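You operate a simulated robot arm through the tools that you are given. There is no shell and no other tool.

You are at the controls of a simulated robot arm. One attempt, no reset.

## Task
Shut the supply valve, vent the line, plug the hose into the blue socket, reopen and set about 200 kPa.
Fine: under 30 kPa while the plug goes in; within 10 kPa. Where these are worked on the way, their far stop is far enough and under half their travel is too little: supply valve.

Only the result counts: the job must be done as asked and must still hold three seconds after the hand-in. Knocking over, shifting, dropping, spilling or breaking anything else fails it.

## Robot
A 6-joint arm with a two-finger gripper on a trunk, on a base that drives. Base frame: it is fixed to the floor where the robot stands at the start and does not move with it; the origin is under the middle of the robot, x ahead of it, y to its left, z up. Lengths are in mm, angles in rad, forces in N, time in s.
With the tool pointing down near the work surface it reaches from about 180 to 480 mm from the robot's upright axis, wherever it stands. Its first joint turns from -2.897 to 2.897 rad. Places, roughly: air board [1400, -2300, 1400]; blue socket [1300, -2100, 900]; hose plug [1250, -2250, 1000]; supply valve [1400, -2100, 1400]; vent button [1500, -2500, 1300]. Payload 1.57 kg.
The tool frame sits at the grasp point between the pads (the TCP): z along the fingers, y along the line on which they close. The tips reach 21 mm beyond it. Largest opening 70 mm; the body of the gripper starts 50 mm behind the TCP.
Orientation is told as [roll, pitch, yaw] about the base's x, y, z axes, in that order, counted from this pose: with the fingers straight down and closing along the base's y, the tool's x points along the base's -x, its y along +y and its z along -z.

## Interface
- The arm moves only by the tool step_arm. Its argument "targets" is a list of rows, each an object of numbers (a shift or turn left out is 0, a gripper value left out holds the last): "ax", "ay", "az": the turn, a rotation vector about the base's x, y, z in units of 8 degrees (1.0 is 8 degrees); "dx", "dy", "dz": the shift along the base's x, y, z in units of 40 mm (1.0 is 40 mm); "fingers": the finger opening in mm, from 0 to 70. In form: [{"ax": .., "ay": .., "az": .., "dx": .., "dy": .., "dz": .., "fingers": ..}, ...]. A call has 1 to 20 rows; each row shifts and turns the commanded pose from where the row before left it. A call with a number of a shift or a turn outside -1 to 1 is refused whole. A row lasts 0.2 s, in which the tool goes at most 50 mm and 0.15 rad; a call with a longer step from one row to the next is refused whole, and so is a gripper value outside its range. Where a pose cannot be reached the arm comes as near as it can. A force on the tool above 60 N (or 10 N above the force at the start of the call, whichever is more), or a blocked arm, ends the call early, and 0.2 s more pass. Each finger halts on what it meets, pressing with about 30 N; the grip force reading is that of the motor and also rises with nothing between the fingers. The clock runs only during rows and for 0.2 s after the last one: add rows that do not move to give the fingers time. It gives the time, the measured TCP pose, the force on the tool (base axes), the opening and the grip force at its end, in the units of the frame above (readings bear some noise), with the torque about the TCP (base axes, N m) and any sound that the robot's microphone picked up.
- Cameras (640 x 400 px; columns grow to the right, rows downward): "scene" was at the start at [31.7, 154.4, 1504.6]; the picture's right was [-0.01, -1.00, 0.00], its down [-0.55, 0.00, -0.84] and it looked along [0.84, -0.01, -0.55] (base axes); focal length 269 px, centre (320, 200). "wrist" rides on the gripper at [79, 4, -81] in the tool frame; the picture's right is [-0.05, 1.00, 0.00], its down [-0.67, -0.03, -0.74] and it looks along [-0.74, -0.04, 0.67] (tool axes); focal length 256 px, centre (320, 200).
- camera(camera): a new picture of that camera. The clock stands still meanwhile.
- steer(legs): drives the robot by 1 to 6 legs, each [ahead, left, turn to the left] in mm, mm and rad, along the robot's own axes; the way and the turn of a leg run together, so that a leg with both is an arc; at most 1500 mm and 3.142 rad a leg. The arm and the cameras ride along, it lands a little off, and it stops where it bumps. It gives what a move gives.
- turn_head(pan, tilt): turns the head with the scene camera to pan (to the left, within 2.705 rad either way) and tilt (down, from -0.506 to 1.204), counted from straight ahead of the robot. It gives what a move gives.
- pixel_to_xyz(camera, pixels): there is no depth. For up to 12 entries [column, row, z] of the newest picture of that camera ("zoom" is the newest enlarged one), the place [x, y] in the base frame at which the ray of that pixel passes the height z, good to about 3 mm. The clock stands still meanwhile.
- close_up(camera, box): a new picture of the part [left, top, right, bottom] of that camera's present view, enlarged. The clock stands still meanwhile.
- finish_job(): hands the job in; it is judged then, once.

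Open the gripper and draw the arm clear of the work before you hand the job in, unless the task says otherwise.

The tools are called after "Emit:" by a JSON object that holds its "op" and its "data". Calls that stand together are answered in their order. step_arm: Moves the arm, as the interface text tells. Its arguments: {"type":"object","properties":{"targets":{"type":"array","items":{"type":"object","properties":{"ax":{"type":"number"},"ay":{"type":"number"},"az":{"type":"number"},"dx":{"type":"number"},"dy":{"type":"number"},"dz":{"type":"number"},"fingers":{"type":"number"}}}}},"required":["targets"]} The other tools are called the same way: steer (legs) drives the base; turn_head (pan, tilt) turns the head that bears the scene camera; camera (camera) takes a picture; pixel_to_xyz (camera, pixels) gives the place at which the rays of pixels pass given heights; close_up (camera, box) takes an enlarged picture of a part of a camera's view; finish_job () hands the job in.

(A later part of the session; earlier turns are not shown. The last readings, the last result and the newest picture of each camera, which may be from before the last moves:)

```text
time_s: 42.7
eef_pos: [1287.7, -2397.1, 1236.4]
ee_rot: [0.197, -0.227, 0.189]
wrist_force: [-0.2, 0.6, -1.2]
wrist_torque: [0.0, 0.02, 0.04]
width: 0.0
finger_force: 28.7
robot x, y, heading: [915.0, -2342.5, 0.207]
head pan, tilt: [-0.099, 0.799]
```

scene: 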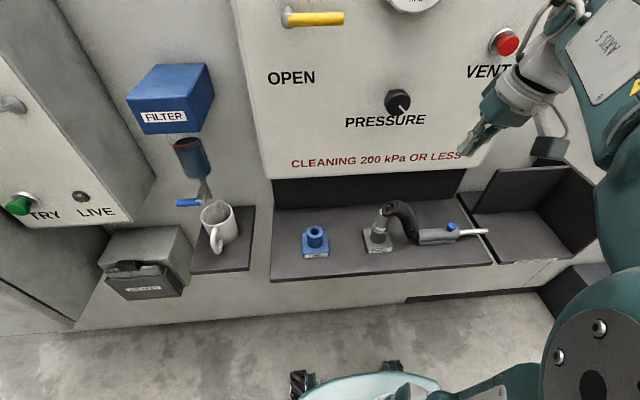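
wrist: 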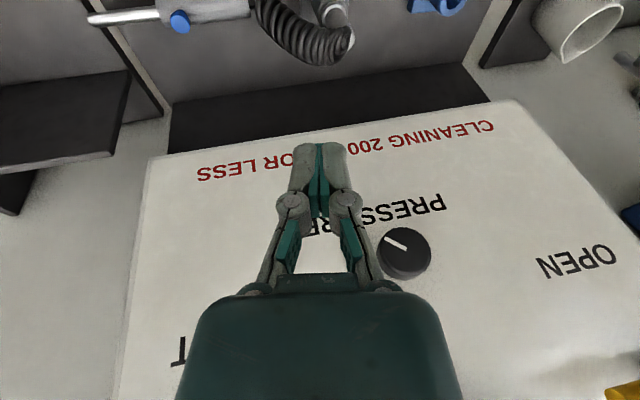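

It stays, so the commanded pose is the reached one. I move left while levelling the tool, in small steps.

Emit:
{"op": "step_arm", "data": {"targets": [{"dx": -0.04, "dy": 0.9}, {"dx": -0.04, "dy": 0.9, "ax": -0.57, "ay": 0.43}, {"dx": -0.04, "dy": 0.9, "ax": -0.57, "ay": 0.43}, {"dx": -0.04, "dy": 0.9, "ax": -0.57, "ay": 0.43}, {"dx": -0.04, "dy": 0.9}, {}]}}

Emit:
{"op": "camera", "data": {"camera": "wrist"}}

Emit:
{"op": "camera", "data": {"camera": "scene"}}

```text
time_s: 44.1
eef_pos: [1280.1, -2252.9, 1229.6]
ee_rot: [0.271, -0.084, 0.205]
wrist_force: [-1.0, 0.5, 0.5]
wrist_torque: [-0.02, 0.02, -0.03]
width: 0.0
finger_force: 28.1
out of reach, approached as far as the arm can: row 1, 2, 3, 4, 5
robot x, y, heading: [911.0, -2342.1, 0.207]
head pan, tilt: [-0.099, 0.799]
```

```text
taken
```

wrist: 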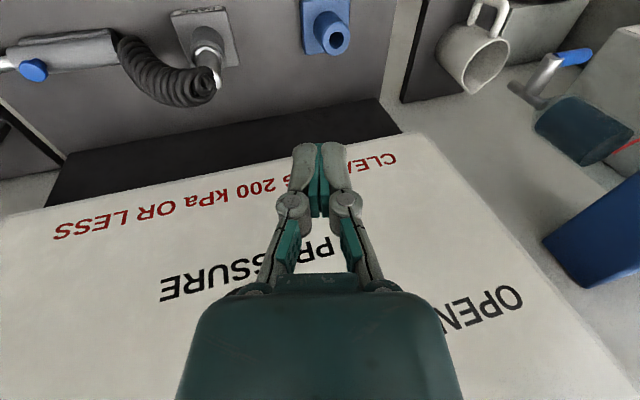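

```text
taken
```

scene: 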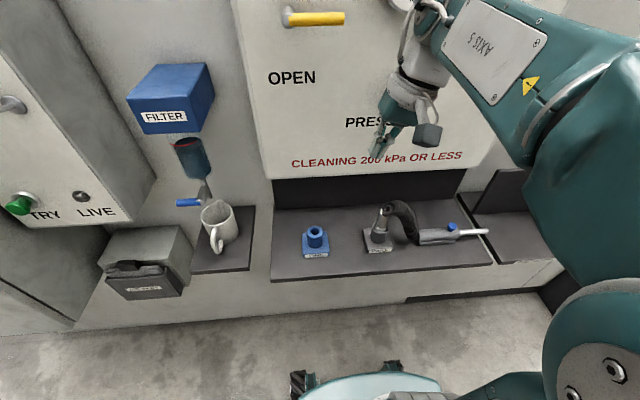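

Still limited at this height; before lowering I triangulate the socket and plug heights from both cameras.

Emit:
{"op": "close_up", "data": {"camera": "wrist", "box": [110, 0, 370, 150]}}

Emit:
{"op": "close_up", "data": {"camera": "scene", "box": [280, 160, 480, 285]}}

```text
2.46 times, centred on (240, 75) of wrist
```

zoom: 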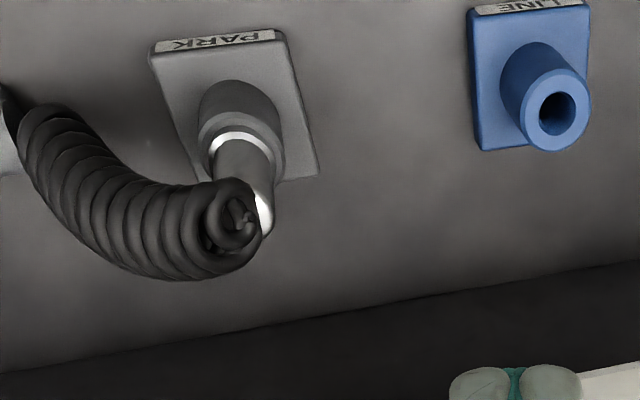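

```text
3.20 times, centred on (380, 222) of scene
```

zoom: 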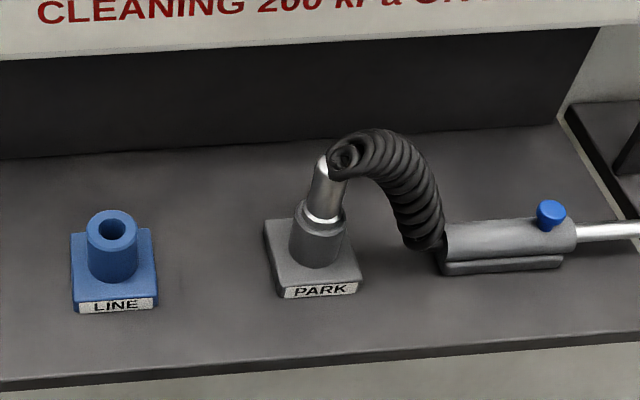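

Emit:
{"op": "pixel_to_xyz", "data": {"camera": "wrist", "pixels": [[336.7, 39.7, 900], [336.7, 39.7, 1000], [207.5, 53, 900], [207.5, 53, 1000], [217, 80, 900], [217, 80, 1000]]}}

Emit:
{"op": "pixel_to_xyz", "data": {"camera": "scene", "pixels": [[315, 231.9, 900], [315, 231.9, 1000], [380.6, 227.8, 900], [380.6, 227.8, 1000], [381, 212, 900], [381, 212, 1000]]}}

```text
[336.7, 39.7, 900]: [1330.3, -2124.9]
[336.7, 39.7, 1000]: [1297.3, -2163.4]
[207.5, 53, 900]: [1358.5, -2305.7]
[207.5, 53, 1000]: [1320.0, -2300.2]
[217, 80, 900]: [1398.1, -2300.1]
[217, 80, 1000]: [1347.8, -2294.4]
```

```text
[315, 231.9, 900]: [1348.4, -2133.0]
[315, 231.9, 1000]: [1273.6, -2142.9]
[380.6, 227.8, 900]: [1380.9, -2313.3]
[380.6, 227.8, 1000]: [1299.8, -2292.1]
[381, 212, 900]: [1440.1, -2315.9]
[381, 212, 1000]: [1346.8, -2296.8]
```

LINE socket top ≈ (1320,-2138,936); plug ring ≈ (1339,-2302,952), plug top ≈ z 1000. I lower the tool to z≈1130, level it, and see if the pose becomes reachable.

Emit:
{"op": "step_arm", "data": {"targets": [{"dz": -0.8}, {"dz": -0.8}, {"dz": -0.8}, {"ax": -0.67, "ay": 0.065}, {"ax": -0.67, "ay": 0.065}, {"ax": -0.67, "ay": 0.065}, {}]}}

Emit:
{"op": "camera", "data": {"camera": "scene"}}

```text
time_s: 45.7
eef_pos: [1280.1, -2254.0, 1128.7]
ee_rot: [0.26, -0.075, 0.205]
wrist_force: [-0.1, 0.5, -0.5]
wrist_torque: [0.0, -0.01, -0.01]
width: 0.2
finger_force: 28.2
out of reach, approached as far as the arm can: row 4, 5, 6
robot x, y, heading: [910.5, -2340.8, 0.206]
head pan, tilt: [-0.099, 0.799]
```

```text
taken
```

scene: 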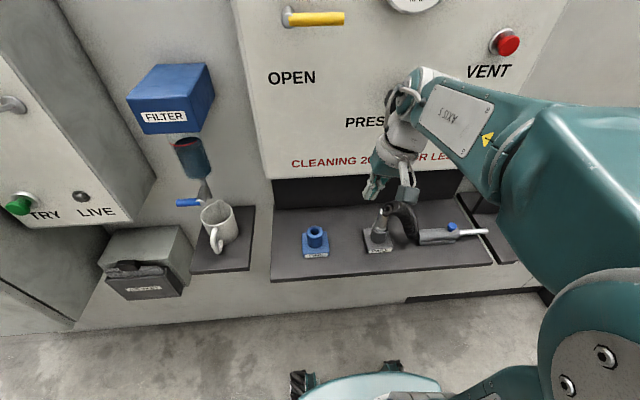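

Orientation, not position, is blocked, so a wrist joint sits at a limit (it flipped when crossing the straight-arm line). I test whether yawing -24° (the yaw I want anyway) frees it while levelling.

Emit:
{"op": "step_arm", "data": {"targets": [{"az": -1}, {"az": -1}, {"az": -1}, {"ax": -0.67, "ay": 0.065}, {"ax": -0.67, "ay": 0.065}, {}]}}

```text
time_s: 47.1
eef_pos: [1271.2, -2365.1, 1101.4]
ee_rot: [0.254, -0.086, -0.206]
wrist_force: [-0.8, 0.0, 0.0]
wrist_torque: [0.04, -0.02, -0.01]
width: 0.0
finger_force: 28.4
out of reach, approached as far as the arm can: row 1, 2, 3, 4, 5
robot x, y, heading: [911.8, -2342.4, 0.211]
head pan, tilt: [-0.099, 0.799]
```

Yaw negative is the blocked direction (J1 swung instead). I raise the tool and test yaw positive with levelling.

Emit:
{"op": "step_arm", "data": {"targets": [{"dz": 0.8}, {"dz": 0.8}, {"az": 1}, {"az": 1}, {"az": 1}, {"az": 1}, {"az": 1}, {"ax": -0.6}, {"ax": -0.6}, {}]}}

Emit:
{"op": "camera", "data": {"camera": "scene"}}

```text
time_s: 49.3
eef_pos: [1271.1, -2371.6, 1159.1]
ee_rot: [0.281, -0.112, 0.486]
wrist_force: [0.0, -0.6, -0.4]
wrist_torque: [0.01, -0.01, -0.03]
width: 0.1
finger_force: 28.6
out of reach, approached as far as the arm can: row 1, 2, 7, 8, 9
robot x, y, heading: [909.5, -2341.6, 0.204]
head pan, tilt: [-0.099, 0.799]
```

```text
taken
```

scene: 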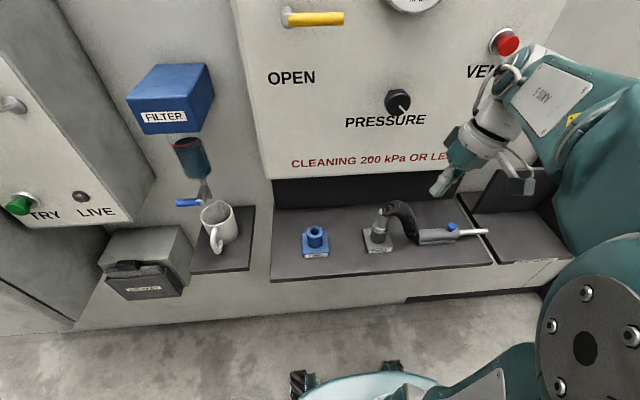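

Tilt remains stuck, so I undo the flip: raise and rotate the tool back to horizontal on the right side, then I'll cross back to the left along the way I came.

Emit:
{"op": "step_arm", "data": {"targets": [{"az": -1, "dz": 0.3}, {"az": -1, "dz": 0.3}, {"ax": 0.208, "ay": -0.978, "dz": 0.4}, {"ax": 0.208, "ay": -0.978, "dz": 0.4}, {"ax": 0.208, "ay": -0.978, "dz": 0.4}, {"ax": 0.208, "ay": -0.978, "dz": 0.4}, {"ax": 0.208, "ay": -0.978, "dz": 0.4}, {"ax": 0.208, "ay": -0.978, "dz": 0.4}, {"ax": 0.208, "ay": -0.978, "dz": 0.4}, {"ax": 0.208, "ay": -0.978, "dz": 0.4}, {"ax": 0.208, "ay": -0.978, "dz": 0.4}, {"ax": 0.208, "ay": -0.978}, {}]}}

Emit:
{"op": "camera", "data": {"camera": "scene"}}

Emit:
{"op": "camera", "data": {"camera": "wrist"}}

```text
time_s: 51.6
eef_pos: [1296.3, -2331.4, 1290.2]
ee_rot: [0.487, -1.227, 0.163]
wrist_force: [0.8, -0.3, -0.6]
wrist_torque: [0.0, 0.0, 0.01]
width: 0.0
finger_force: 28.7
robot x, y, heading: [913.1, -2344.0, 0.214]
head pan, tilt: [-0.099, 0.799]
stopped in row 11: the arm was blocked; the commanded pose is now the measured one
```

```text
taken
```

scene: 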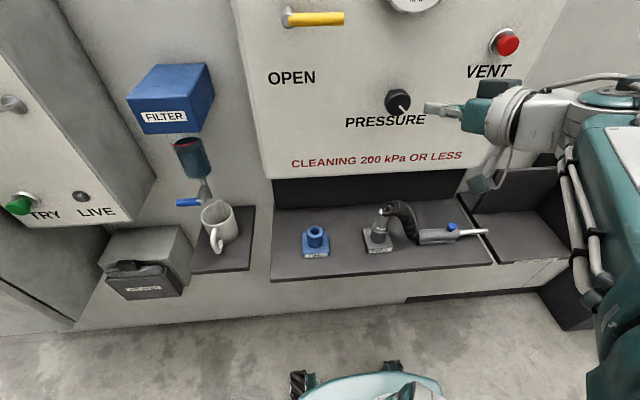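

```text
taken
```

wrist: 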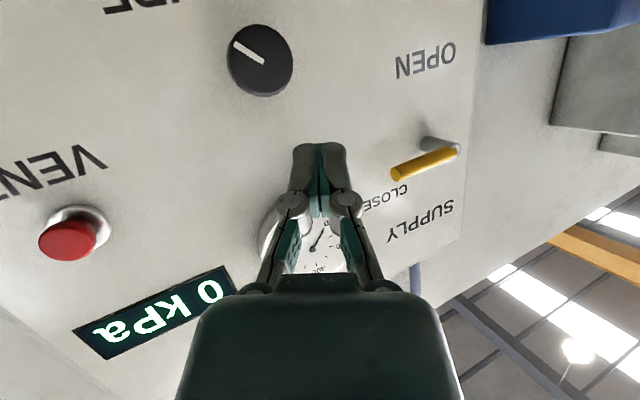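

The wrist looks flipped (axis 4 near its limit); it will unwind if the tool swings sideways and up, then down in the arm's plane. I back off from the board and rotate the tool to forward-and-up while moving left.

Emit:
{"op": "step_arm", "data": {"targets": [{"dx": -0.49, "dy": -0.1}, {"dx": -0.49, "dy": -0.1}, {"ax": 0.23, "ay": -0.869, "az": -0.44, "dx": -0.075, "dy": 0.353, "dz": 0.143}, {"ax": 0.23, "ay": -0.869, "az": -0.44, "dx": -0.075, "dy": 0.353, "dz": 0.143}, {"ax": 0.23, "ay": -0.869, "az": -0.44, "dx": -0.075, "dy": 0.353, "dz": 0.143}, {"ax": 0.23, "ay": -0.869, "az": -0.44, "dx": -0.075, "dy": 0.353, "dz": 0.143}, {"ax": 0.23, "ay": -0.869, "az": -0.44, "dx": -0.075, "dy": 0.353, "dz": 0.143}, {"ax": 0.23, "ay": -0.869, "az": -0.44, "dx": -0.075, "dy": 0.353, "dz": 0.143}, {"ax": 0.23, "ay": -0.869, "az": -0.44, "dx": -0.075, "dy": 0.353, "dz": 0.143}, {"ax": 0.1, "ay": -0.4, "az": -0.2}, {}]}}

Emit:
{"op": "camera", "data": {"camera": "scene"}}

Emit:
{"op": "camera", "data": {"camera": "wrist"}}

```text
time_s: 52.6
eef_pos: [1287.1, -2327.6, 1251.8]
ee_rot: [0.835, -1.265, -0.255]
wrist_force: [0.7, 0.1, 0.4]
wrist_torque: [-0.01, 0.01, 0.02]
width: 0.1
finger_force: 28.8
robot x, y, heading: [907.7, -2341.9, 0.211]
head pan, tilt: [-0.099, 0.799]
stopped in row 4: the arm was blocked; the commanded pose is now the measured one
```

```text
taken
```

scene: 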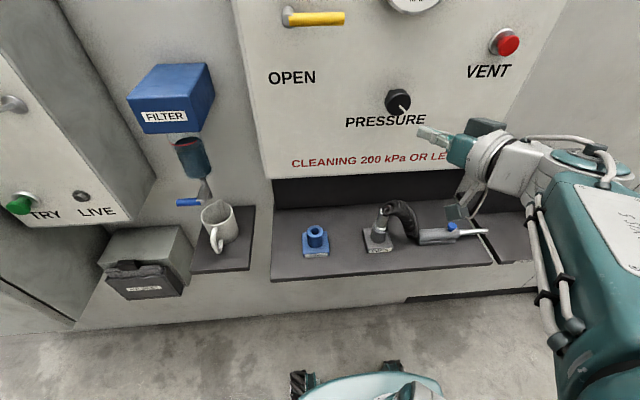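

```text
taken
```

wrist: 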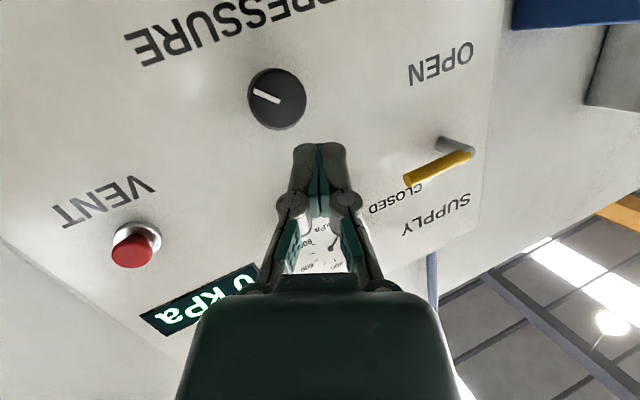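

Blocked again, possibly a tight fold near the trunk. I try extending forward/up with translation only, slowly, to see if it frees.

Emit:
{"op": "step_arm", "data": {"targets": [{"dz": 0.4}, {"dz": 0.4}, {"dz": 0.4}, {"dx": 0.3, "dy": 0.06, "dz": 0.2}, {"dx": 0.3, "dy": 0.06, "dz": 0.2}, {}]}}

```text
time_s: 54.0
eef_pos: [1311.2, -2324.6, 1315.3]
ee_rot: [0.833, -1.267, -0.256]
wrist_force: [-0.2, 0.9, -0.1]
wrist_torque: [0.02, 0.0, 0.01]
width: 0.2
finger_force: 28.5
robot x, y, heading: [905.8, -2341.9, 0.21]
head pan, tilt: [-0.099, 0.799]
```

Free again. Now I pitch the tool up slowly (about 32°), keeping its heading, while rising a little.

Emit:
{"op": "step_arm", "data": {"targets": [{"ax": 0.28, "ay": -0.41, "dz": 0.15}, {"ax": 0.28, "ay": -0.41, "dz": 0.15}, {"ax": 0.28, "ay": -0.41, "dz": 0.15}, {"ax": 0.28, "ay": -0.41, "dz": 0.15}, {"ax": 0.28, "ay": -0.41, "dz": 0.15}, {"ax": 0.28, "ay": -0.41, "dz": 0.15}, {"ax": 0.28, "ay": -0.41, "dz": 0.15}, {"ax": 0.28, "ay": -0.41, "dz": 0.15}, {}]}}

Emit:
{"op": "turn_head", "data": {"pan": -0.2, "tilt": 0.5}}

Emit:
{"op": "camera", "data": {"camera": "scene"}}

```text
time_s: 56.0
eef_pos: [1310.7, -2324.3, 1363.4]
ee_rot: [2.594, -1.154, -1.95]
wrist_force: [0.0, 0.2, -0.3]
wrist_torque: [-0.03, -0.03, 0.0]
width: 0.0
finger_force: 28.4
robot x, y, heading: [909.1, -2345.5, 0.208]
head pan, tilt: [-0.099, 0.799]
```

```text
time_s: 56.8
eef_pos: [1311.9, -2324.2, 1363.4]
ee_rot: [2.591, -1.157, -1.948]
wrist_force: [-0.4, 0.3, -0.8]
wrist_torque: [-0.01, 0.01, -0.03]
width: 0.0
finger_force: 28.6
robot x, y, heading: [906.0, -2342.3, 0.204]
head pan, tilt: [-0.201, 0.499]
```

```text
taken
```

scene: 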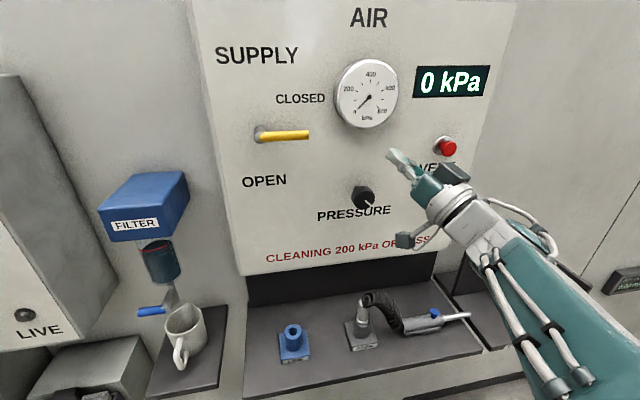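

That worked smoothly. Now I move left with this up-pitched orientation so that the wrist unwinds above the straight line.

Emit:
{"op": "step_arm", "data": {"targets": [{"dx": -0.1, "dy": 0.46}, {"dx": -0.1, "dy": 0.46}, {"dx": -0.1, "dy": 0.46}, {"dx": -0.1, "dy": 0.46}, {"dx": -0.1, "dy": 0.46}, {"dx": -0.1, "dy": 0.46}, {"dx": -0.1, "dy": 0.46}, {"dx": -0.1, "dy": 0.46}, {"dx": -0.1, "dy": 0.46}, {"dx": -0.1, "dy": 0.46}, {}]}}

Emit:
{"op": "camera", "data": {"camera": "scene"}}

```text
time_s: 59.2
eef_pos: [1271.0, -2139.3, 1363.9]
ee_rot: [2.593, -1.156, -1.948]
wrist_force: [0.0, 0.3, 0.6]
wrist_torque: [-0.01, 0.0, -0.02]
width: 0.3
finger_force: 28.5
robot x, y, heading: [913.4, -2345.1, 0.205]
head pan, tilt: [-0.201, 0.499]
```

```text
taken
```

scene: 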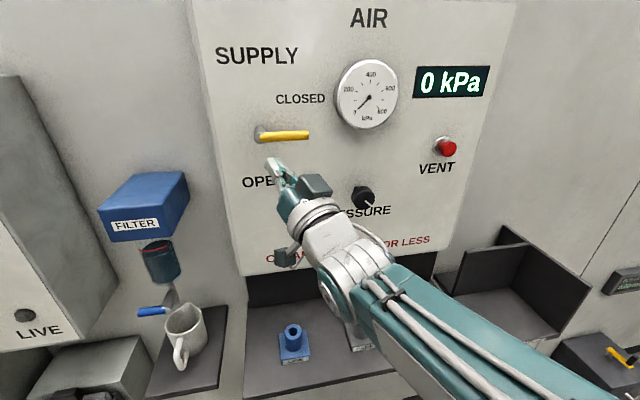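

Smooth. The tool is about 5° left of the arm's plane; I yaw it into the plane and then pitch slowly down through straight, lowering as I go.

Emit:
{"op": "step_arm", "data": {"targets": [{"az": -0.32}, {"az": -0.32}, {"ax": -0.25, "ay": 0.435, "dz": -0.15}, {"ax": -0.25, "ay": 0.435, "dz": -0.15}, {"ax": -0.25, "ay": 0.435, "dz": -0.15}, {"ax": -0.25, "ay": 0.435, "dz": -0.15}, {"ax": -0.25, "ay": 0.435, "dz": -0.15}, {"ax": -0.25, "ay": 0.435, "dz": -0.15}, {"ax": -0.25, "ay": 0.435, "dz": -0.15}, {"ax": -0.25, "ay": 0.435, "dz": -0.15}, {"ax": -0.25, "ay": 0.435, "dz": -0.15}, {"ax": -0.25, "ay": 0.435, "dz": -0.15}, {"ax": -0.25, "ay": 0.435, "dz": -0.15}, {"ax": -0.25, "ay": 0.435, "dz": -0.15}, {}]}}

Emit:
{"op": "camera", "data": {"camera": "scene"}}

```text
time_s: 62.4
eef_pos: [1269.4, -2136.5, 1296.6]
ee_rot: [0.387, -1.041, 0.07]
wrist_force: [-0.3, -0.2, -0.9]
wrist_torque: [0.06, 0.01, -0.02]
width: 0.1
finger_force: 28.2
out of reach, approached as far as the arm can: row 9
robot x, y, heading: [913.6, -2348.0, 0.204]
head pan, tilt: [-0.201, 0.499]
```

```text
taken
```

scene: 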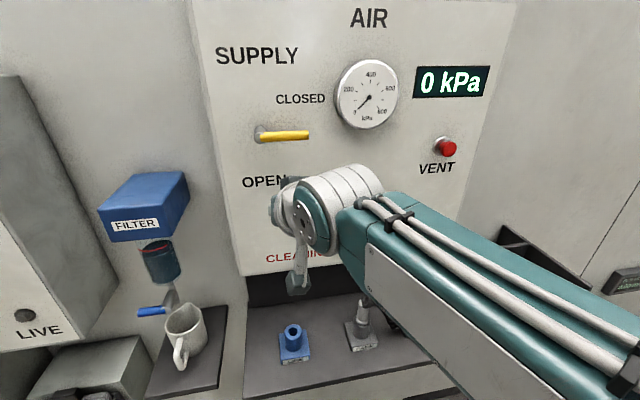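

The arm looks like its original configuration again. I continue pitching to straight down while lowering to about z 1210.

Emit:
{"op": "step_arm", "data": {"targets": [{"ax": -0.475, "ay": 0.85, "dz": -0.25}, {"ax": -0.475, "ay": 0.85, "dz": -0.25}, {"ax": -0.475, "ay": 0.85, "dz": -0.25}, {"ax": -0.475, "ay": 0.85, "dz": -0.25}, {"ax": -0.475, "ay": 0.85, "dz": -0.25}, {"ax": -0.475, "ay": 0.85, "dz": -0.25}, {"ax": -0.475, "ay": 0.85, "dz": -0.25}, {"ax": -0.475, "ay": 0.85, "dz": -0.25}, {}]}}

Emit:
{"op": "camera", "data": {"camera": "scene"}}

```text
time_s: 64.4
eef_pos: [1270.2, -2136.7, 1215.1]
ee_rot: [0.001, 0.009, 0.291]
wrist_force: [-1.0, 0.1, 0.8]
wrist_torque: [0.0, 0.02, 0.02]
width: 0.2
finger_force: 28.8
robot x, y, heading: [910.7, -2341.5, 0.205]
head pan, tilt: [-0.201, 0.499]
```

```text
taken
```

scene: 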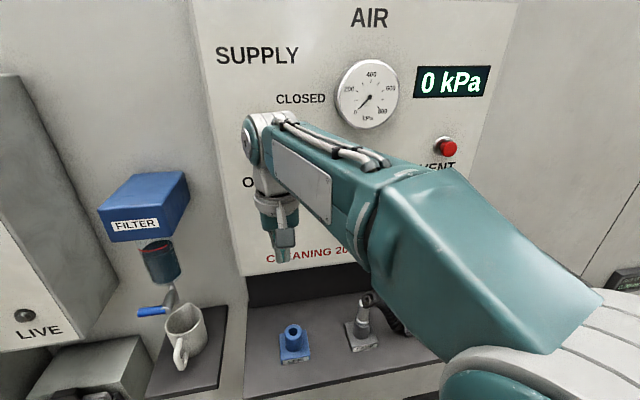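

The tool is exactly down and unflipped. Now I yaw it about -94° so the fingers close front/back with the camera on the left side.

Emit:
{"op": "step_arm", "data": {"targets": [{"az": -1}, {"az": -1}, {"az": -1}, {"az": -1}, {"az": -1}, {"az": -1}, {"az": -1}, {"az": -1}, {"az": -1}, {"az": -1}, {"az": -1}, {"az": -0.8, "fingers": 50}, {"fingers": 50}, {"fingers": 50}]}}

Emit:
{"op": "camera", "data": {"camera": "scene"}}

Emit:
{"op": "camera", "data": {"camera": "wrist"}}

```text
time_s: 67.4
eef_pos: [1270.5, -2136.4, 1215.3]
ee_rot: [0.0, 0.005, -1.359]
wrist_force: [0.3, 0.2, -0.2]
wrist_torque: [0.01, -0.01, 0.01]
width: 50.2
finger_force: 0.0
robot x, y, heading: [909.4, -2344.0, 0.208]
head pan, tilt: [-0.201, 0.499]
```

```text
taken
```

scene: 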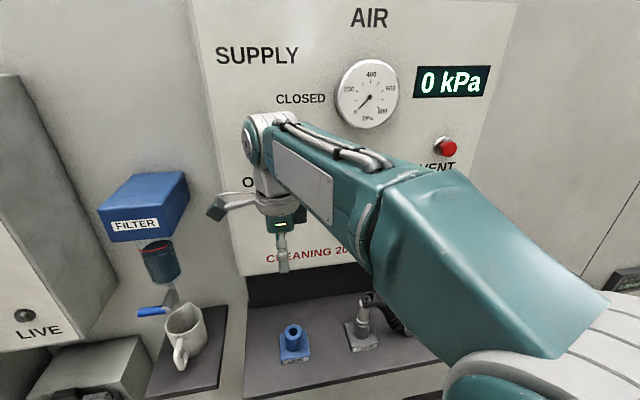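

```text
taken
```

wrist: 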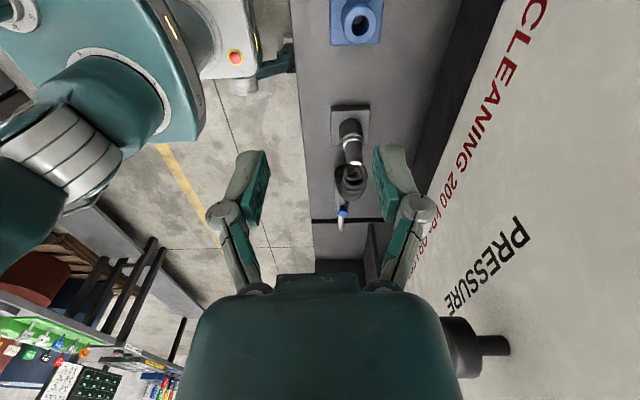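

Yaw done; the wrist view shows the plug (350,150) and socket (360,20). I move above the plug at z≈1120.

Emit:
{"op": "step_arm", "data": {"targets": [{"dx": 0.35, "dy": -0.82, "dz": -0.47}, {"dx": 0.35, "dy": -0.82, "dz": -0.47}, {"dx": 0.35, "dy": -0.82, "dz": -0.47}, {"dx": 0.35, "dy": -0.82, "dz": -0.47}, {"dx": 0.35, "dy": -0.82, "dz": -0.47}, {}]}}

Emit:
{"op": "turn_head", "data": {"pan": -0.1, "tilt": 0.75}}

Emit:
{"op": "camera", "data": {"camera": "scene"}}

Emit:
{"op": "camera", "data": {"camera": "wrist"}}

```text
time_s: 68.8
eef_pos: [1342.1, -2301.6, 1120.3]
ee_rot: [-0.001, 0.005, -1.354]
wrist_force: [0.2, 0.4, 0.6]
wrist_torque: [0.0, 0.03, 0.02]
width: 49.9
finger_force: 0.1
robot x, y, heading: [912.7, -2341.7, 0.207]
head pan, tilt: [-0.201, 0.499]
```

```text
time_s: 69.6
eef_pos: [1340.9, -2299.2, 1121.2]
ee_rot: [0.001, 0.005, -1.357]
wrist_force: [0.3, -1.3, -0.6]
wrist_torque: [-0.01, -0.02, -0.01]
width: 50.1
finger_force: 0.0
robot x, y, heading: [908.1, -2344.8, 0.205]
head pan, tilt: [-0.099, 0.75]
```

```text
taken
```

scene: 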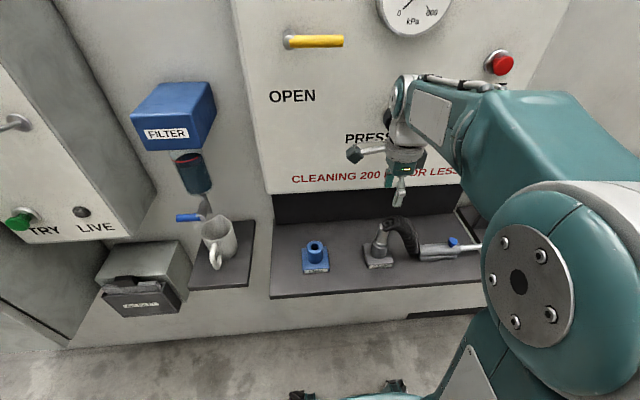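

```text
taken
```

wrist: 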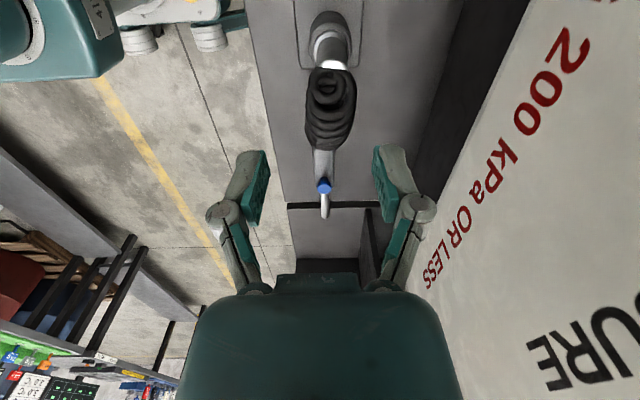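

Emit:
{"op": "close_up", "data": {"camera": "wrist", "box": [250, 0, 410, 100]}}

Emit:
{"op": "close_up", "data": {"camera": "scene", "box": [300, 180, 460, 280]}}

```text
4.00 times, centred on (330, 50) of wrist
```

zoom: 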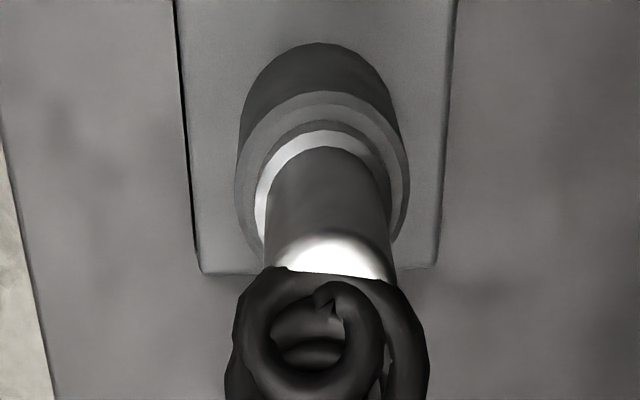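

```text
4.00 times, centred on (380, 230) of scene
```

zoom: 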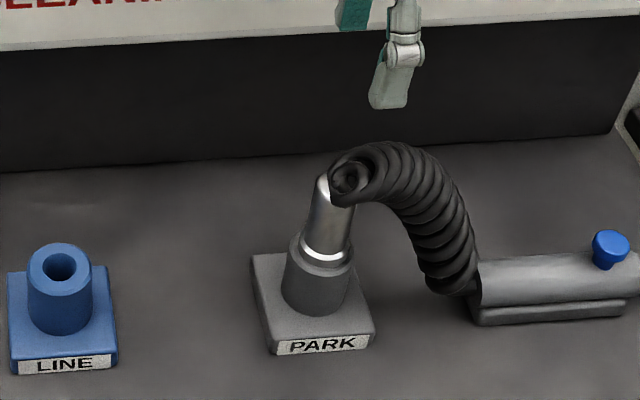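

Emit:
{"op": "pixel_to_xyz", "data": {"camera": "wrist", "pixels": [[330.5, 44.5, 930], [330.5, 44.5, 980], [331, 68, 980], [331, 68, 1010]]}}

Emit:
{"op": "pixel_to_xyz", "data": {"camera": "scene", "pixels": [[380.5, 243.7, 930], [380.5, 243.7, 980], [381.5, 225, 980], [381.5, 225, 1010], [315, 246, 930], [315, 246, 980]]}}

```text
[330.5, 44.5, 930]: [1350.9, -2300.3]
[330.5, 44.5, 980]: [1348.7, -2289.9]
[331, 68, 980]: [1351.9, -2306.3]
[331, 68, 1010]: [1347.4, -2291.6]
```

```text
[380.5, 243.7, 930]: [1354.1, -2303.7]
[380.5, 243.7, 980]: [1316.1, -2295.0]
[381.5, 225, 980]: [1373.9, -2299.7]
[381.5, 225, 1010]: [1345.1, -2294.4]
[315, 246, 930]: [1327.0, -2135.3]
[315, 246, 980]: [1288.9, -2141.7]
```

Plug collar ≈ (1350.5,-2301,935), LINE ≈ (1321.5,-2137,936). I check how high the hose arch stands before lowering.

Emit:
{"op": "pixel_to_xyz", "data": {"camera": "scene", "pixels": [[396, 215.5, 1000], [396, 215.5, 1030], [385, 219, 1000], [385, 219, 1030], [387.5, 224.5, 1000]]}}

Emit:
{"op": "step_arm", "data": {"targets": [{"dx": 0.2, "dy": 0.04, "fingers": 62}, {"dz": -0.6, "fingers": 62}, {"dz": -0.6, "fingers": 62}, {"fingers": 62}]}}

Emit:
{"op": "camera", "data": {"camera": "wrist"}}

Emit:
{"op": "close_up", "data": {"camera": "scene", "box": [300, 160, 480, 280]}}

```text
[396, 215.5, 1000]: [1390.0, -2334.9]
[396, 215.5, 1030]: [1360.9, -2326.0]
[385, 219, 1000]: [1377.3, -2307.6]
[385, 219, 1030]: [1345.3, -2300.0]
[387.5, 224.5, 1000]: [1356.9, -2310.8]
```

```text
time_s: 70.6
eef_pos: [1348.7, -2298.7, 1073.3]
ee_rot: [0.001, 0.005, -1.355]
wrist_force: [-0.6, -0.1, -0.4]
wrist_torque: [0.01, 0.01, -0.01]
width: 61.8
finger_force: 0.0
robot x, y, heading: [906.9, -2343.4, 0.21]
head pan, tilt: [-0.099, 0.75]
```

```text
taken
```

wrist: 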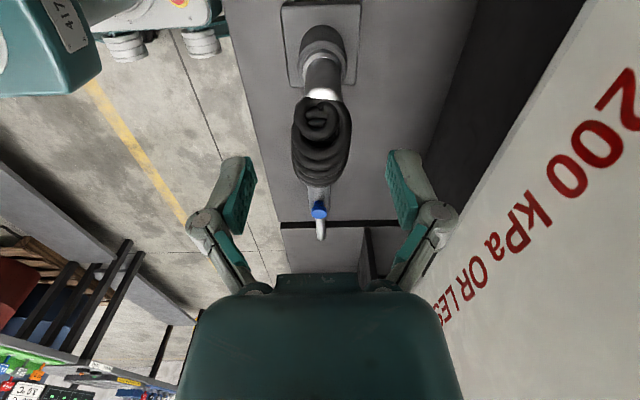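

```text
3.33 times, centred on (390, 220) of scene
```

zoom: 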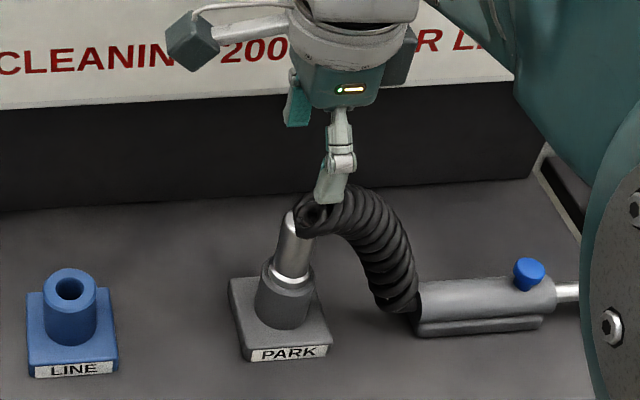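

The hose top near the plug is about z 1028, so with the palm 50 mm behind the TCP I grip at z≈982. The fingers straddle the plug front/back centred; I descend.

Emit:
{"op": "step_arm", "data": {"targets": [{"dz": -0.5}, {"dz": -0.5}, {"dz": -0.45}, {"dz": -0.4}, {"dz": -0.4}, {}]}}

Emit:
{"op": "camera", "data": {"camera": "wrist"}}

Emit:
{"op": "close_up", "data": {"camera": "scene", "box": [320, 180, 440, 270]}}

```text
time_s: 72.0
eef_pos: [1346.9, -2300.5, 984.1]
ee_rot: [0.0, 0.004, -1.355]
wrist_force: [-0.7, -0.7, -0.2]
wrist_torque: [-0.01, 0.0, 0.0]
width: 61.7
finger_force: 0.0
robot x, y, heading: [911.2, -2343.8, 0.212]
head pan, tilt: [-0.099, 0.75]
```

```text
taken
```

wrist: 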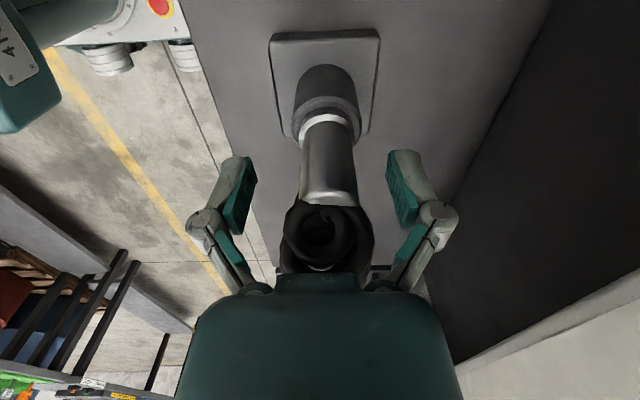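

```text
4.44 times, centred on (380, 225) of scene
```

zoom: 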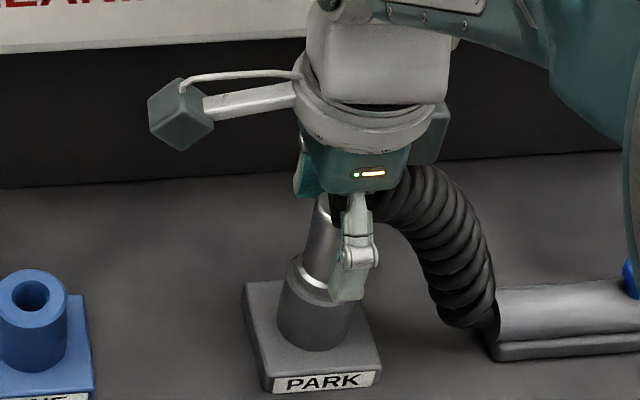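

The fingers straddle the barrel with ~3 mm offset toward the wall. I shift 3 mm and close the fingers.

Emit:
{"op": "step_arm", "data": {"targets": [{"dx": 0.075, "dy": 0.016}, {"fingers": 30}, {"fingers": 10}, {"fingers": 5}, {"fingers": 5}, {"fingers": 5}]}}

Emit:
{"op": "camera", "data": {"camera": "wrist"}}

Emit:
{"op": "close_up", "data": {"camera": "scene", "box": [320, 180, 440, 270]}}

```text
time_s: 73.4
eef_pos: [1349.8, -2298.6, 984.1]
ee_rot: [0.002, 0.005, -1.356]
wrist_force: [1.8, 2.1, 6.7]
wrist_torque: [-0.06, -0.01, 0.01]
width: 25.9
finger_force: 29.6
robot x, y, heading: [907.9, -2342.2, 0.208]
head pan, tilt: [-0.099, 0.75]
```

```text
taken
```

wrist: 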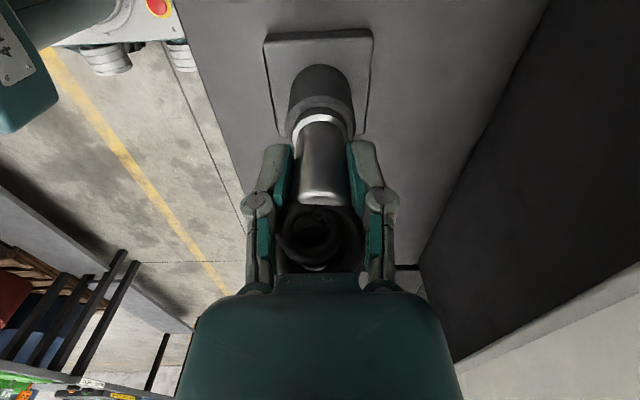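

```text
4.44 times, centred on (380, 225) of scene
```

zoom: 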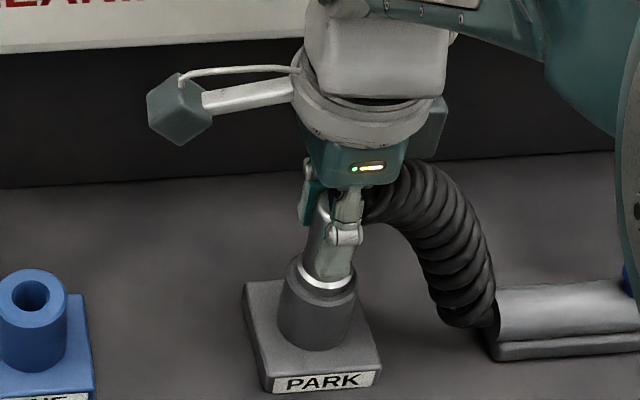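

The plug is gripped at 25.9 mm width. I lift it straight up slowly by 52 mm.

Emit:
{"op": "step_arm", "data": {"targets": [{"dz": 0.2}, {"dz": 0.2}, {"dz": 0.3}, {"dz": 0.3}, {"dz": 0.3}, {}]}}

Emit:
{"op": "camera", "data": {"camera": "wrist"}}

Emit:
{"op": "close_up", "data": {"camera": "scene", "box": [290, 150, 490, 285]}}

```text
time_s: 74.8
eef_pos: [1350.0, -2298.9, 1034.4]
ee_rot: [-0.002, 0.004, -1.355]
wrist_force: [0.1, 0.4, 0.1]
wrist_torque: [0.01, 0.02, 0.03]
width: 26.0
finger_force: 30.3
robot x, y, heading: [909.9, -2339.5, 0.212]
head pan, tilt: [-0.099, 0.75]
```

```text
taken
```

wrist: 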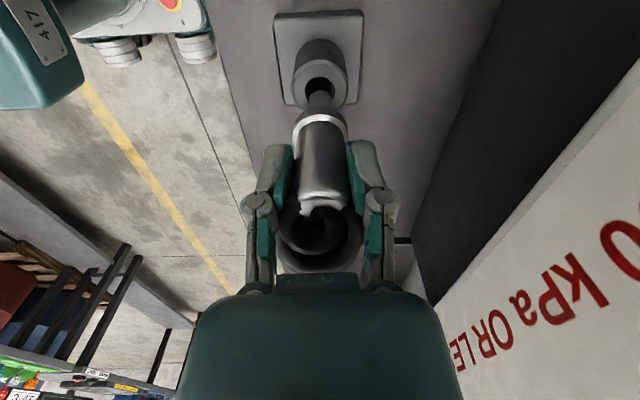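

```text
2.96 times, centred on (390, 218) of scene
```

zoom: 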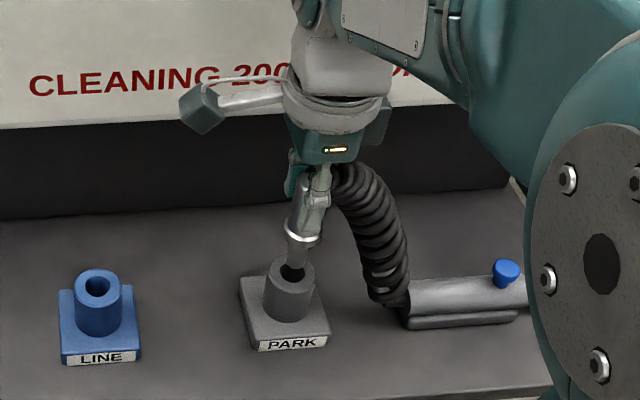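

The plug is out, its pin just above the PARK hole. I measure both hole centres from the same picture (z=936) to get the exact offset PARK→LINE.

Emit:
{"op": "pixel_to_xyz", "data": {"camera": "scene", "pixels": [[380.2, 242.1, 936], [314.7, 246.9, 936]]}}

Emit:
{"op": "close_up", "data": {"camera": "scene", "box": [295, 225, 345, 265]}}

Emit:
{"op": "close_up", "data": {"camera": "scene", "box": [360, 220, 410, 260]}}

```text
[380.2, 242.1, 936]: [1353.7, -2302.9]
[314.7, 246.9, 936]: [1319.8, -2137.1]
```

```text
10.00 times, centred on (320, 245) of scene
```

zoom: 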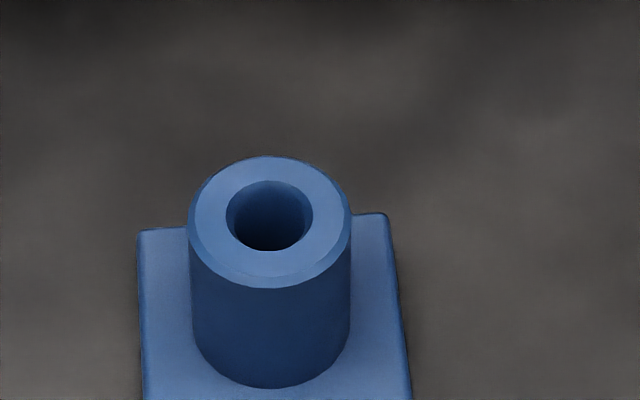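

```text
10.00 times, centred on (385, 240) of scene
```

zoom: 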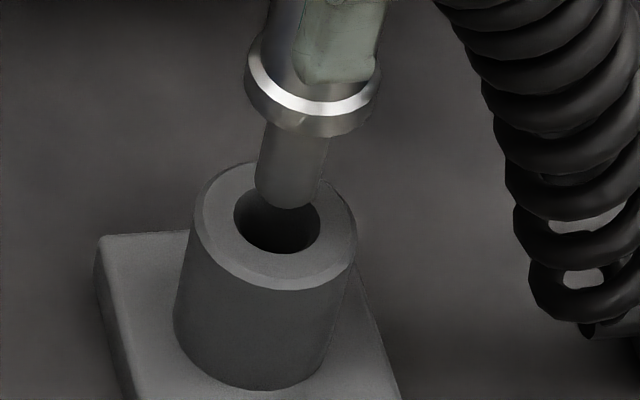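

Emit:
{"op": "pixel_to_xyz", "data": {"camera": "scene", "pixels": [[380.75, 241.7, 936], [314.9, 246.5, 936], [380.75, 241.7, 930], [314.9, 246.5, 930]]}}

```text
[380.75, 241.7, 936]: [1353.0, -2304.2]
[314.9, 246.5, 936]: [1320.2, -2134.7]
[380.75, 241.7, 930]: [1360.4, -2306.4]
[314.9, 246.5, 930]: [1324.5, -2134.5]
```

The ray answers bear noise, so I repeat them many times to average.

Emit:
{"op": "pixel_to_xyz", "data": {"camera": "scene", "pixels": [[380.75, 241.7, 936], [314.9, 246.5, 936], [380.75, 241.7, 936], [314.9, 246.5, 936], [380.75, 241.7, 936], [314.9, 246.5, 936], [380.75, 241.7, 936], [314.9, 246.5, 936], [380.75, 241.7, 936], [314.9, 246.5, 936], [380.75, 241.7, 936], [314.9, 246.5, 936]]}}

Emit:
{"op": "pixel_to_xyz", "data": {"camera": "scene", "pixels": [[380.75, 241.7, 936], [314.9, 246.5, 936], [380.75, 241.7, 936], [314.9, 246.5, 936], [380.75, 241.7, 936], [314.9, 246.5, 936], [380.75, 241.7, 936], [314.9, 246.5, 936], [380.75, 241.7, 936], [314.9, 246.5, 936], [380.75, 241.7, 936], [314.9, 246.5, 936]]}}

```text
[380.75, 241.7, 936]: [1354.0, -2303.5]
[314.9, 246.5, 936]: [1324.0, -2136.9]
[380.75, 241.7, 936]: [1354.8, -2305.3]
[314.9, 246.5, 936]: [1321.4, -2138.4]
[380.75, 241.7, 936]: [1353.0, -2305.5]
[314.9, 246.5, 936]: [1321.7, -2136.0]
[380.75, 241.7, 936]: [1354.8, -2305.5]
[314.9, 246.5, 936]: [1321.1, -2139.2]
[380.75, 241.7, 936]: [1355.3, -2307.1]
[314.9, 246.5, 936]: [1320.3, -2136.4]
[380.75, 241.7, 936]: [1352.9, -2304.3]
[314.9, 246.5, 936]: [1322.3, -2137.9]
```

```text
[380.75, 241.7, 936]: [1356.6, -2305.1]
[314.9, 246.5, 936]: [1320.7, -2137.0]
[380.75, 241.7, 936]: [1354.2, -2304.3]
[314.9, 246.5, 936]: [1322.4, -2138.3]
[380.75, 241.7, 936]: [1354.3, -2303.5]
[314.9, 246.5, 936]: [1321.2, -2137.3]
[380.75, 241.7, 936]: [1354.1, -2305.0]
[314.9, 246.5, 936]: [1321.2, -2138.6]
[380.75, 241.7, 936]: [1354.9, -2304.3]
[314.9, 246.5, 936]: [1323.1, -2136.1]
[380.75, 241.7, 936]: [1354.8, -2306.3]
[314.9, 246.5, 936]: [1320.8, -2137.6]
```

Averaged offset PARK→LINE is about (-32.8, +167.5). I raise 12 mm more and carry the plug over to above LINE.

Emit:
{"op": "step_arm", "data": {"targets": [{"dz": 0.3}, {"dx": -0.082, "dy": 0.419}, {"dx": -0.164, "dy": 0.8375}, {"dx": -0.164, "dy": 0.8375}, {"dx": -0.164, "dy": 0.8375}, {"dx": -0.164, "dy": 0.8375}, {"dx": -0.082, "dy": 0.419}, {}]}}

Emit:
{"op": "camera", "data": {"camera": "wrist"}}

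Emit:
{"op": "camera", "data": {"camera": "scene"}}

Emit:
{"op": "close_up", "data": {"camera": "scene", "box": [280, 200, 360, 260]}}

```text
time_s: 76.6
eef_pos: [1316.8, -2128.9, 1048.1]
ee_rot: [0.0, 0.004, -1.354]
wrist_force: [-0.3, -0.1, -1.5]
wrist_torque: [0.02, 0.03, 0.0]
width: 25.9
finger_force: 30.2
robot x, y, heading: [910.4, -2343.8, 0.206]
head pan, tilt: [-0.099, 0.75]
```

```text
taken
```

wrist: 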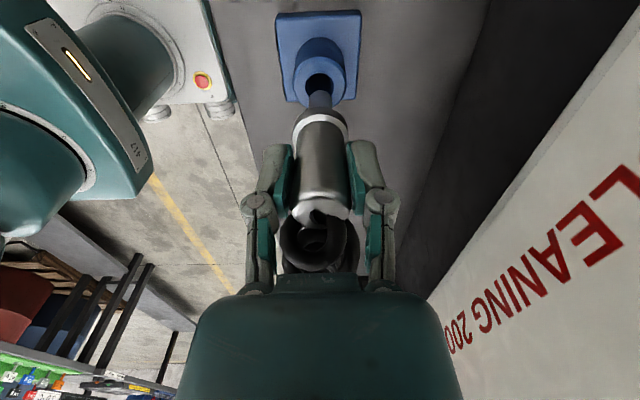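

```text
taken
```

scene: 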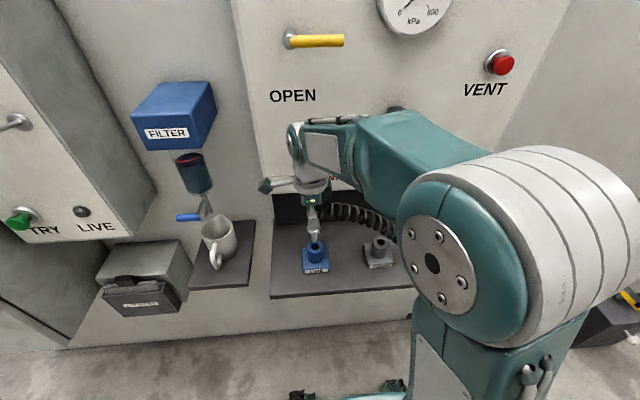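

```text
6.67 times, centred on (320, 230) of scene
```

zoom: 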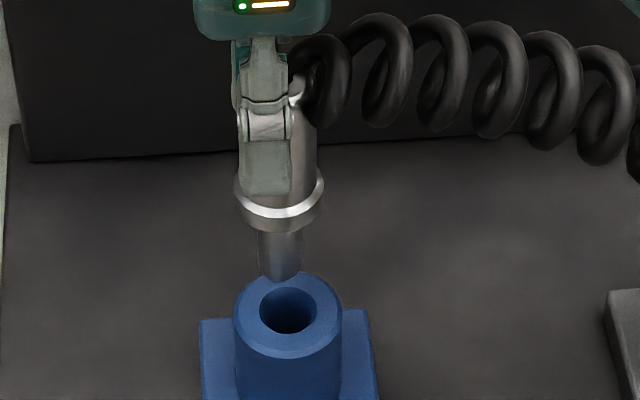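

I zoom the wrist view to compare hole and pin axis.

Emit:
{"op": "close_up", "data": {"camera": "wrist", "box": [270, 40, 370, 140]}}

Emit:
{"op": "close_up", "data": {"camera": "wrist", "box": [290, 60, 350, 110]}}

```text
4.00 times, centred on (320, 90) of wrist
```

zoom: 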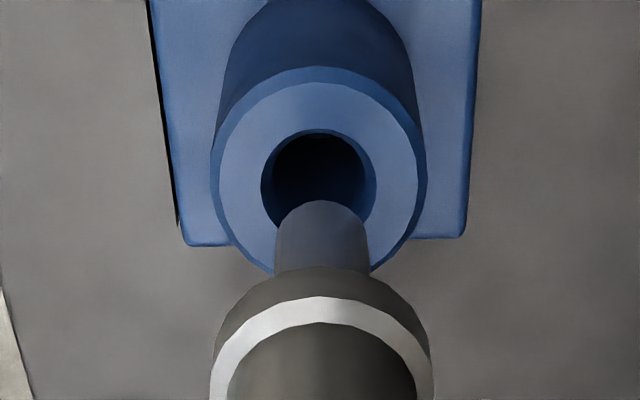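

```text
8.00 times, centred on (320, 85) of wrist
```

zoom: 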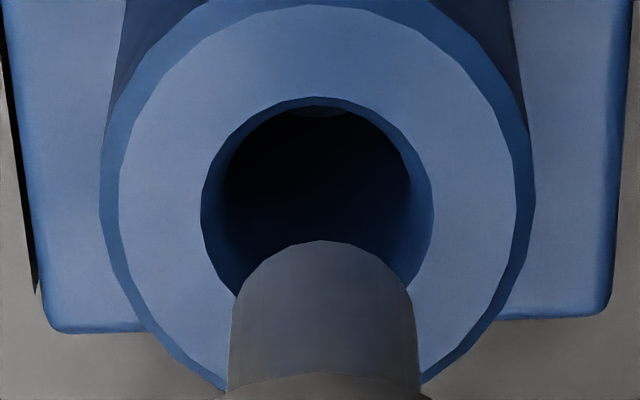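

Pin and hole look slightly offset laterally. I triangulate pin bottom and hole with repeated rays from both cameras.

Emit:
{"op": "pixel_to_xyz", "data": {"camera": "wrist", "pixels": [[319.6, 86.6, 930], [319.6, 86.6, 930], [319.6, 86.6, 930], [319.6, 86.6, 950], [319.6, 86.6, 950], [319.6, 86.6, 950], [320.3, 101.5, 960], [320.3, 101.5, 960], [320.3, 101.5, 960], [320.3, 101.5, 980], [320.3, 101.5, 980], [320.3, 101.5, 980]]}}

Emit:
{"op": "pixel_to_xyz", "data": {"camera": "scene", "pixels": [[315.05, 246.5, 930], [315.05, 246.5, 930], [315.05, 246.5, 930], [315.05, 246.5, 950], [315.05, 246.5, 950], [315.05, 246.5, 950], [314, 240.2, 960], [314, 240.2, 960], [314, 240.2, 960], [314, 240.2, 980], [314, 240.2, 980], [314, 240.2, 980]]}}

```text
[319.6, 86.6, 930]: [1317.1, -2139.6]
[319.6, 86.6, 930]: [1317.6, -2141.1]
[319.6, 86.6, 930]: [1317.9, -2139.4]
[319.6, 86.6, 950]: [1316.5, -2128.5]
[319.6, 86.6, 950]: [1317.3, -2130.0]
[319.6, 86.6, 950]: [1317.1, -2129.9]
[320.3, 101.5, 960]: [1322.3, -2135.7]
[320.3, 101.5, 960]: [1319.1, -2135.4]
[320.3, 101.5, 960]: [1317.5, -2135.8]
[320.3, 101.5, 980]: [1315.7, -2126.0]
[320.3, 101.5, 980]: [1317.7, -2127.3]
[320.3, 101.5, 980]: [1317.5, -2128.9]
```

```text
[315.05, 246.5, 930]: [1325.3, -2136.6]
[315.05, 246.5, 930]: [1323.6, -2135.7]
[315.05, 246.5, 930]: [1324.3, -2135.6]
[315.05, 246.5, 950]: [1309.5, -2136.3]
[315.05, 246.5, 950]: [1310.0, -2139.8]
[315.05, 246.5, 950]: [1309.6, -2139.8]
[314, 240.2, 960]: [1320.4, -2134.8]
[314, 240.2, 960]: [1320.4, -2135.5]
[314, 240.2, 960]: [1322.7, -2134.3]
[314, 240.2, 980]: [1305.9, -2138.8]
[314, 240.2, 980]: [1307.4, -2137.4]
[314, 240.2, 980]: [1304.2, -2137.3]
```

Pin bottom ≈ (1319.4,-2135,962), hole ≈ (1318,-2136.5,938). I shift ~1.6 mm right and lower 18 mm, then look again.

Emit:
{"op": "step_arm", "data": {"targets": [{"dx": -0.007, "dy": -0.04}, {"dz": -0.22}, {"dz": -0.23}, {}]}}

Emit:
{"op": "close_up", "data": {"camera": "scene", "box": [290, 210, 350, 260]}}

Emit:
{"op": "close_up", "data": {"camera": "wrist", "box": [280, 70, 360, 130]}}

```text
time_s: 77.6
eef_pos: [1317.1, -2130.6, 1028.3]
ee_rot: [-0.001, 0.005, -1.355]
wrist_force: [0.8, -1.3, -0.5]
wrist_torque: [-0.02, 0.0, -0.02]
width: 25.8
finger_force: 29.8
robot x, y, heading: [913.2, -2344.0, 0.205]
head pan, tilt: [-0.099, 0.75]
```

```text
8.00 times, centred on (320, 235) of scene
```

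zoom: 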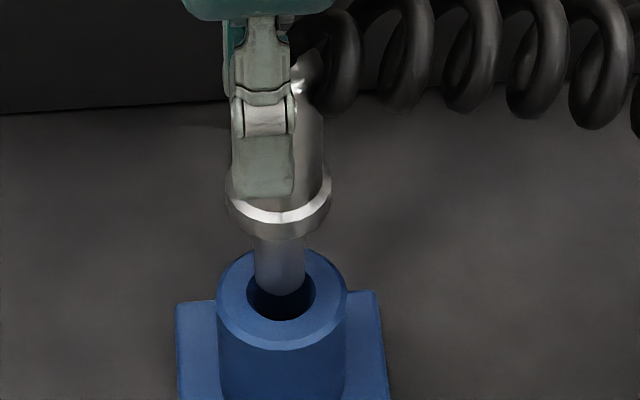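

```text
6.67 times, centred on (320, 100) of wrist
```

zoom: 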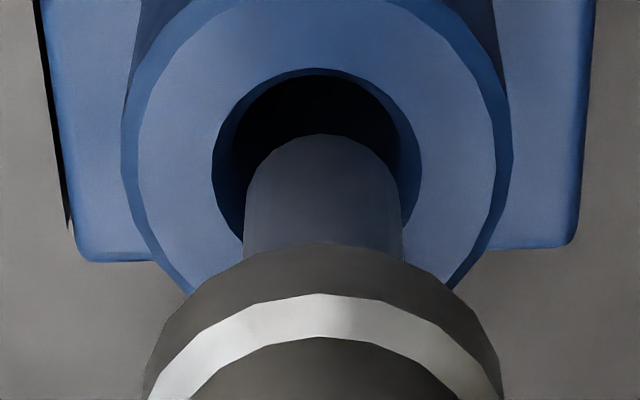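

Now aligned within about 0.7 mm in both views. I insert slowly, down about 44 mm to the seated height seen in PARK.

Emit:
{"op": "step_arm", "data": {"targets": [{"dx": -0.015, "dy": -0.004, "dz": -0.1}, {"dz": -0.15}, {"dz": -0.15}, {"dz": -0.15}, {"dz": -0.15}, {"dz": -0.15}, {"dz": -0.15}, {"dz": -0.1}, {}]}}

Emit:
{"op": "close_up", "data": {"camera": "scene", "box": [290, 210, 350, 260]}}

Emit:
{"op": "close_up", "data": {"camera": "wrist", "box": [240, 20, 400, 140]}}

```text
time_s: 79.6
eef_pos: [1316.9, -2132.9, 983.2]
ee_rot: [0.001, 0.006, -1.356]
wrist_force: [-0.8, -0.2, -1.2]
wrist_torque: [0.0, -0.02, -0.01]
width: 26.1
finger_force: 30.1
robot x, y, heading: [909.8, -2341.1, 0.207]
head pan, tilt: [-0.099, 0.75]
```

```text
8.00 times, centred on (320, 235) of scene
```

zoom: 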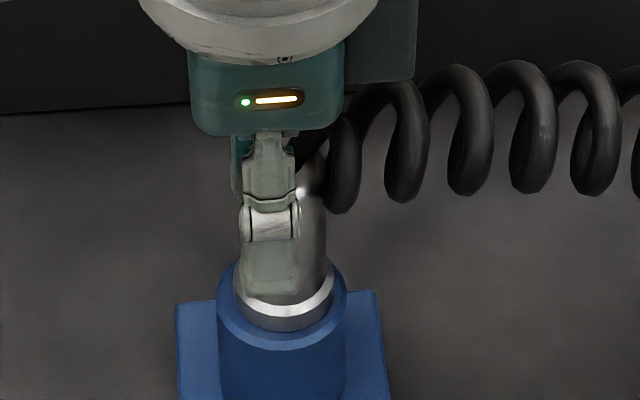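

```text
3.33 times, centred on (320, 80) of wrist
```

zoom: 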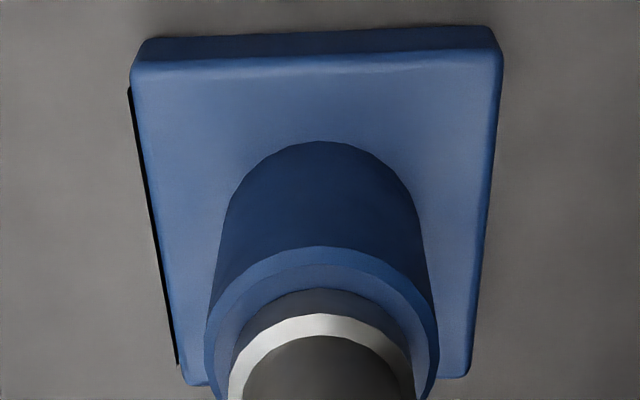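

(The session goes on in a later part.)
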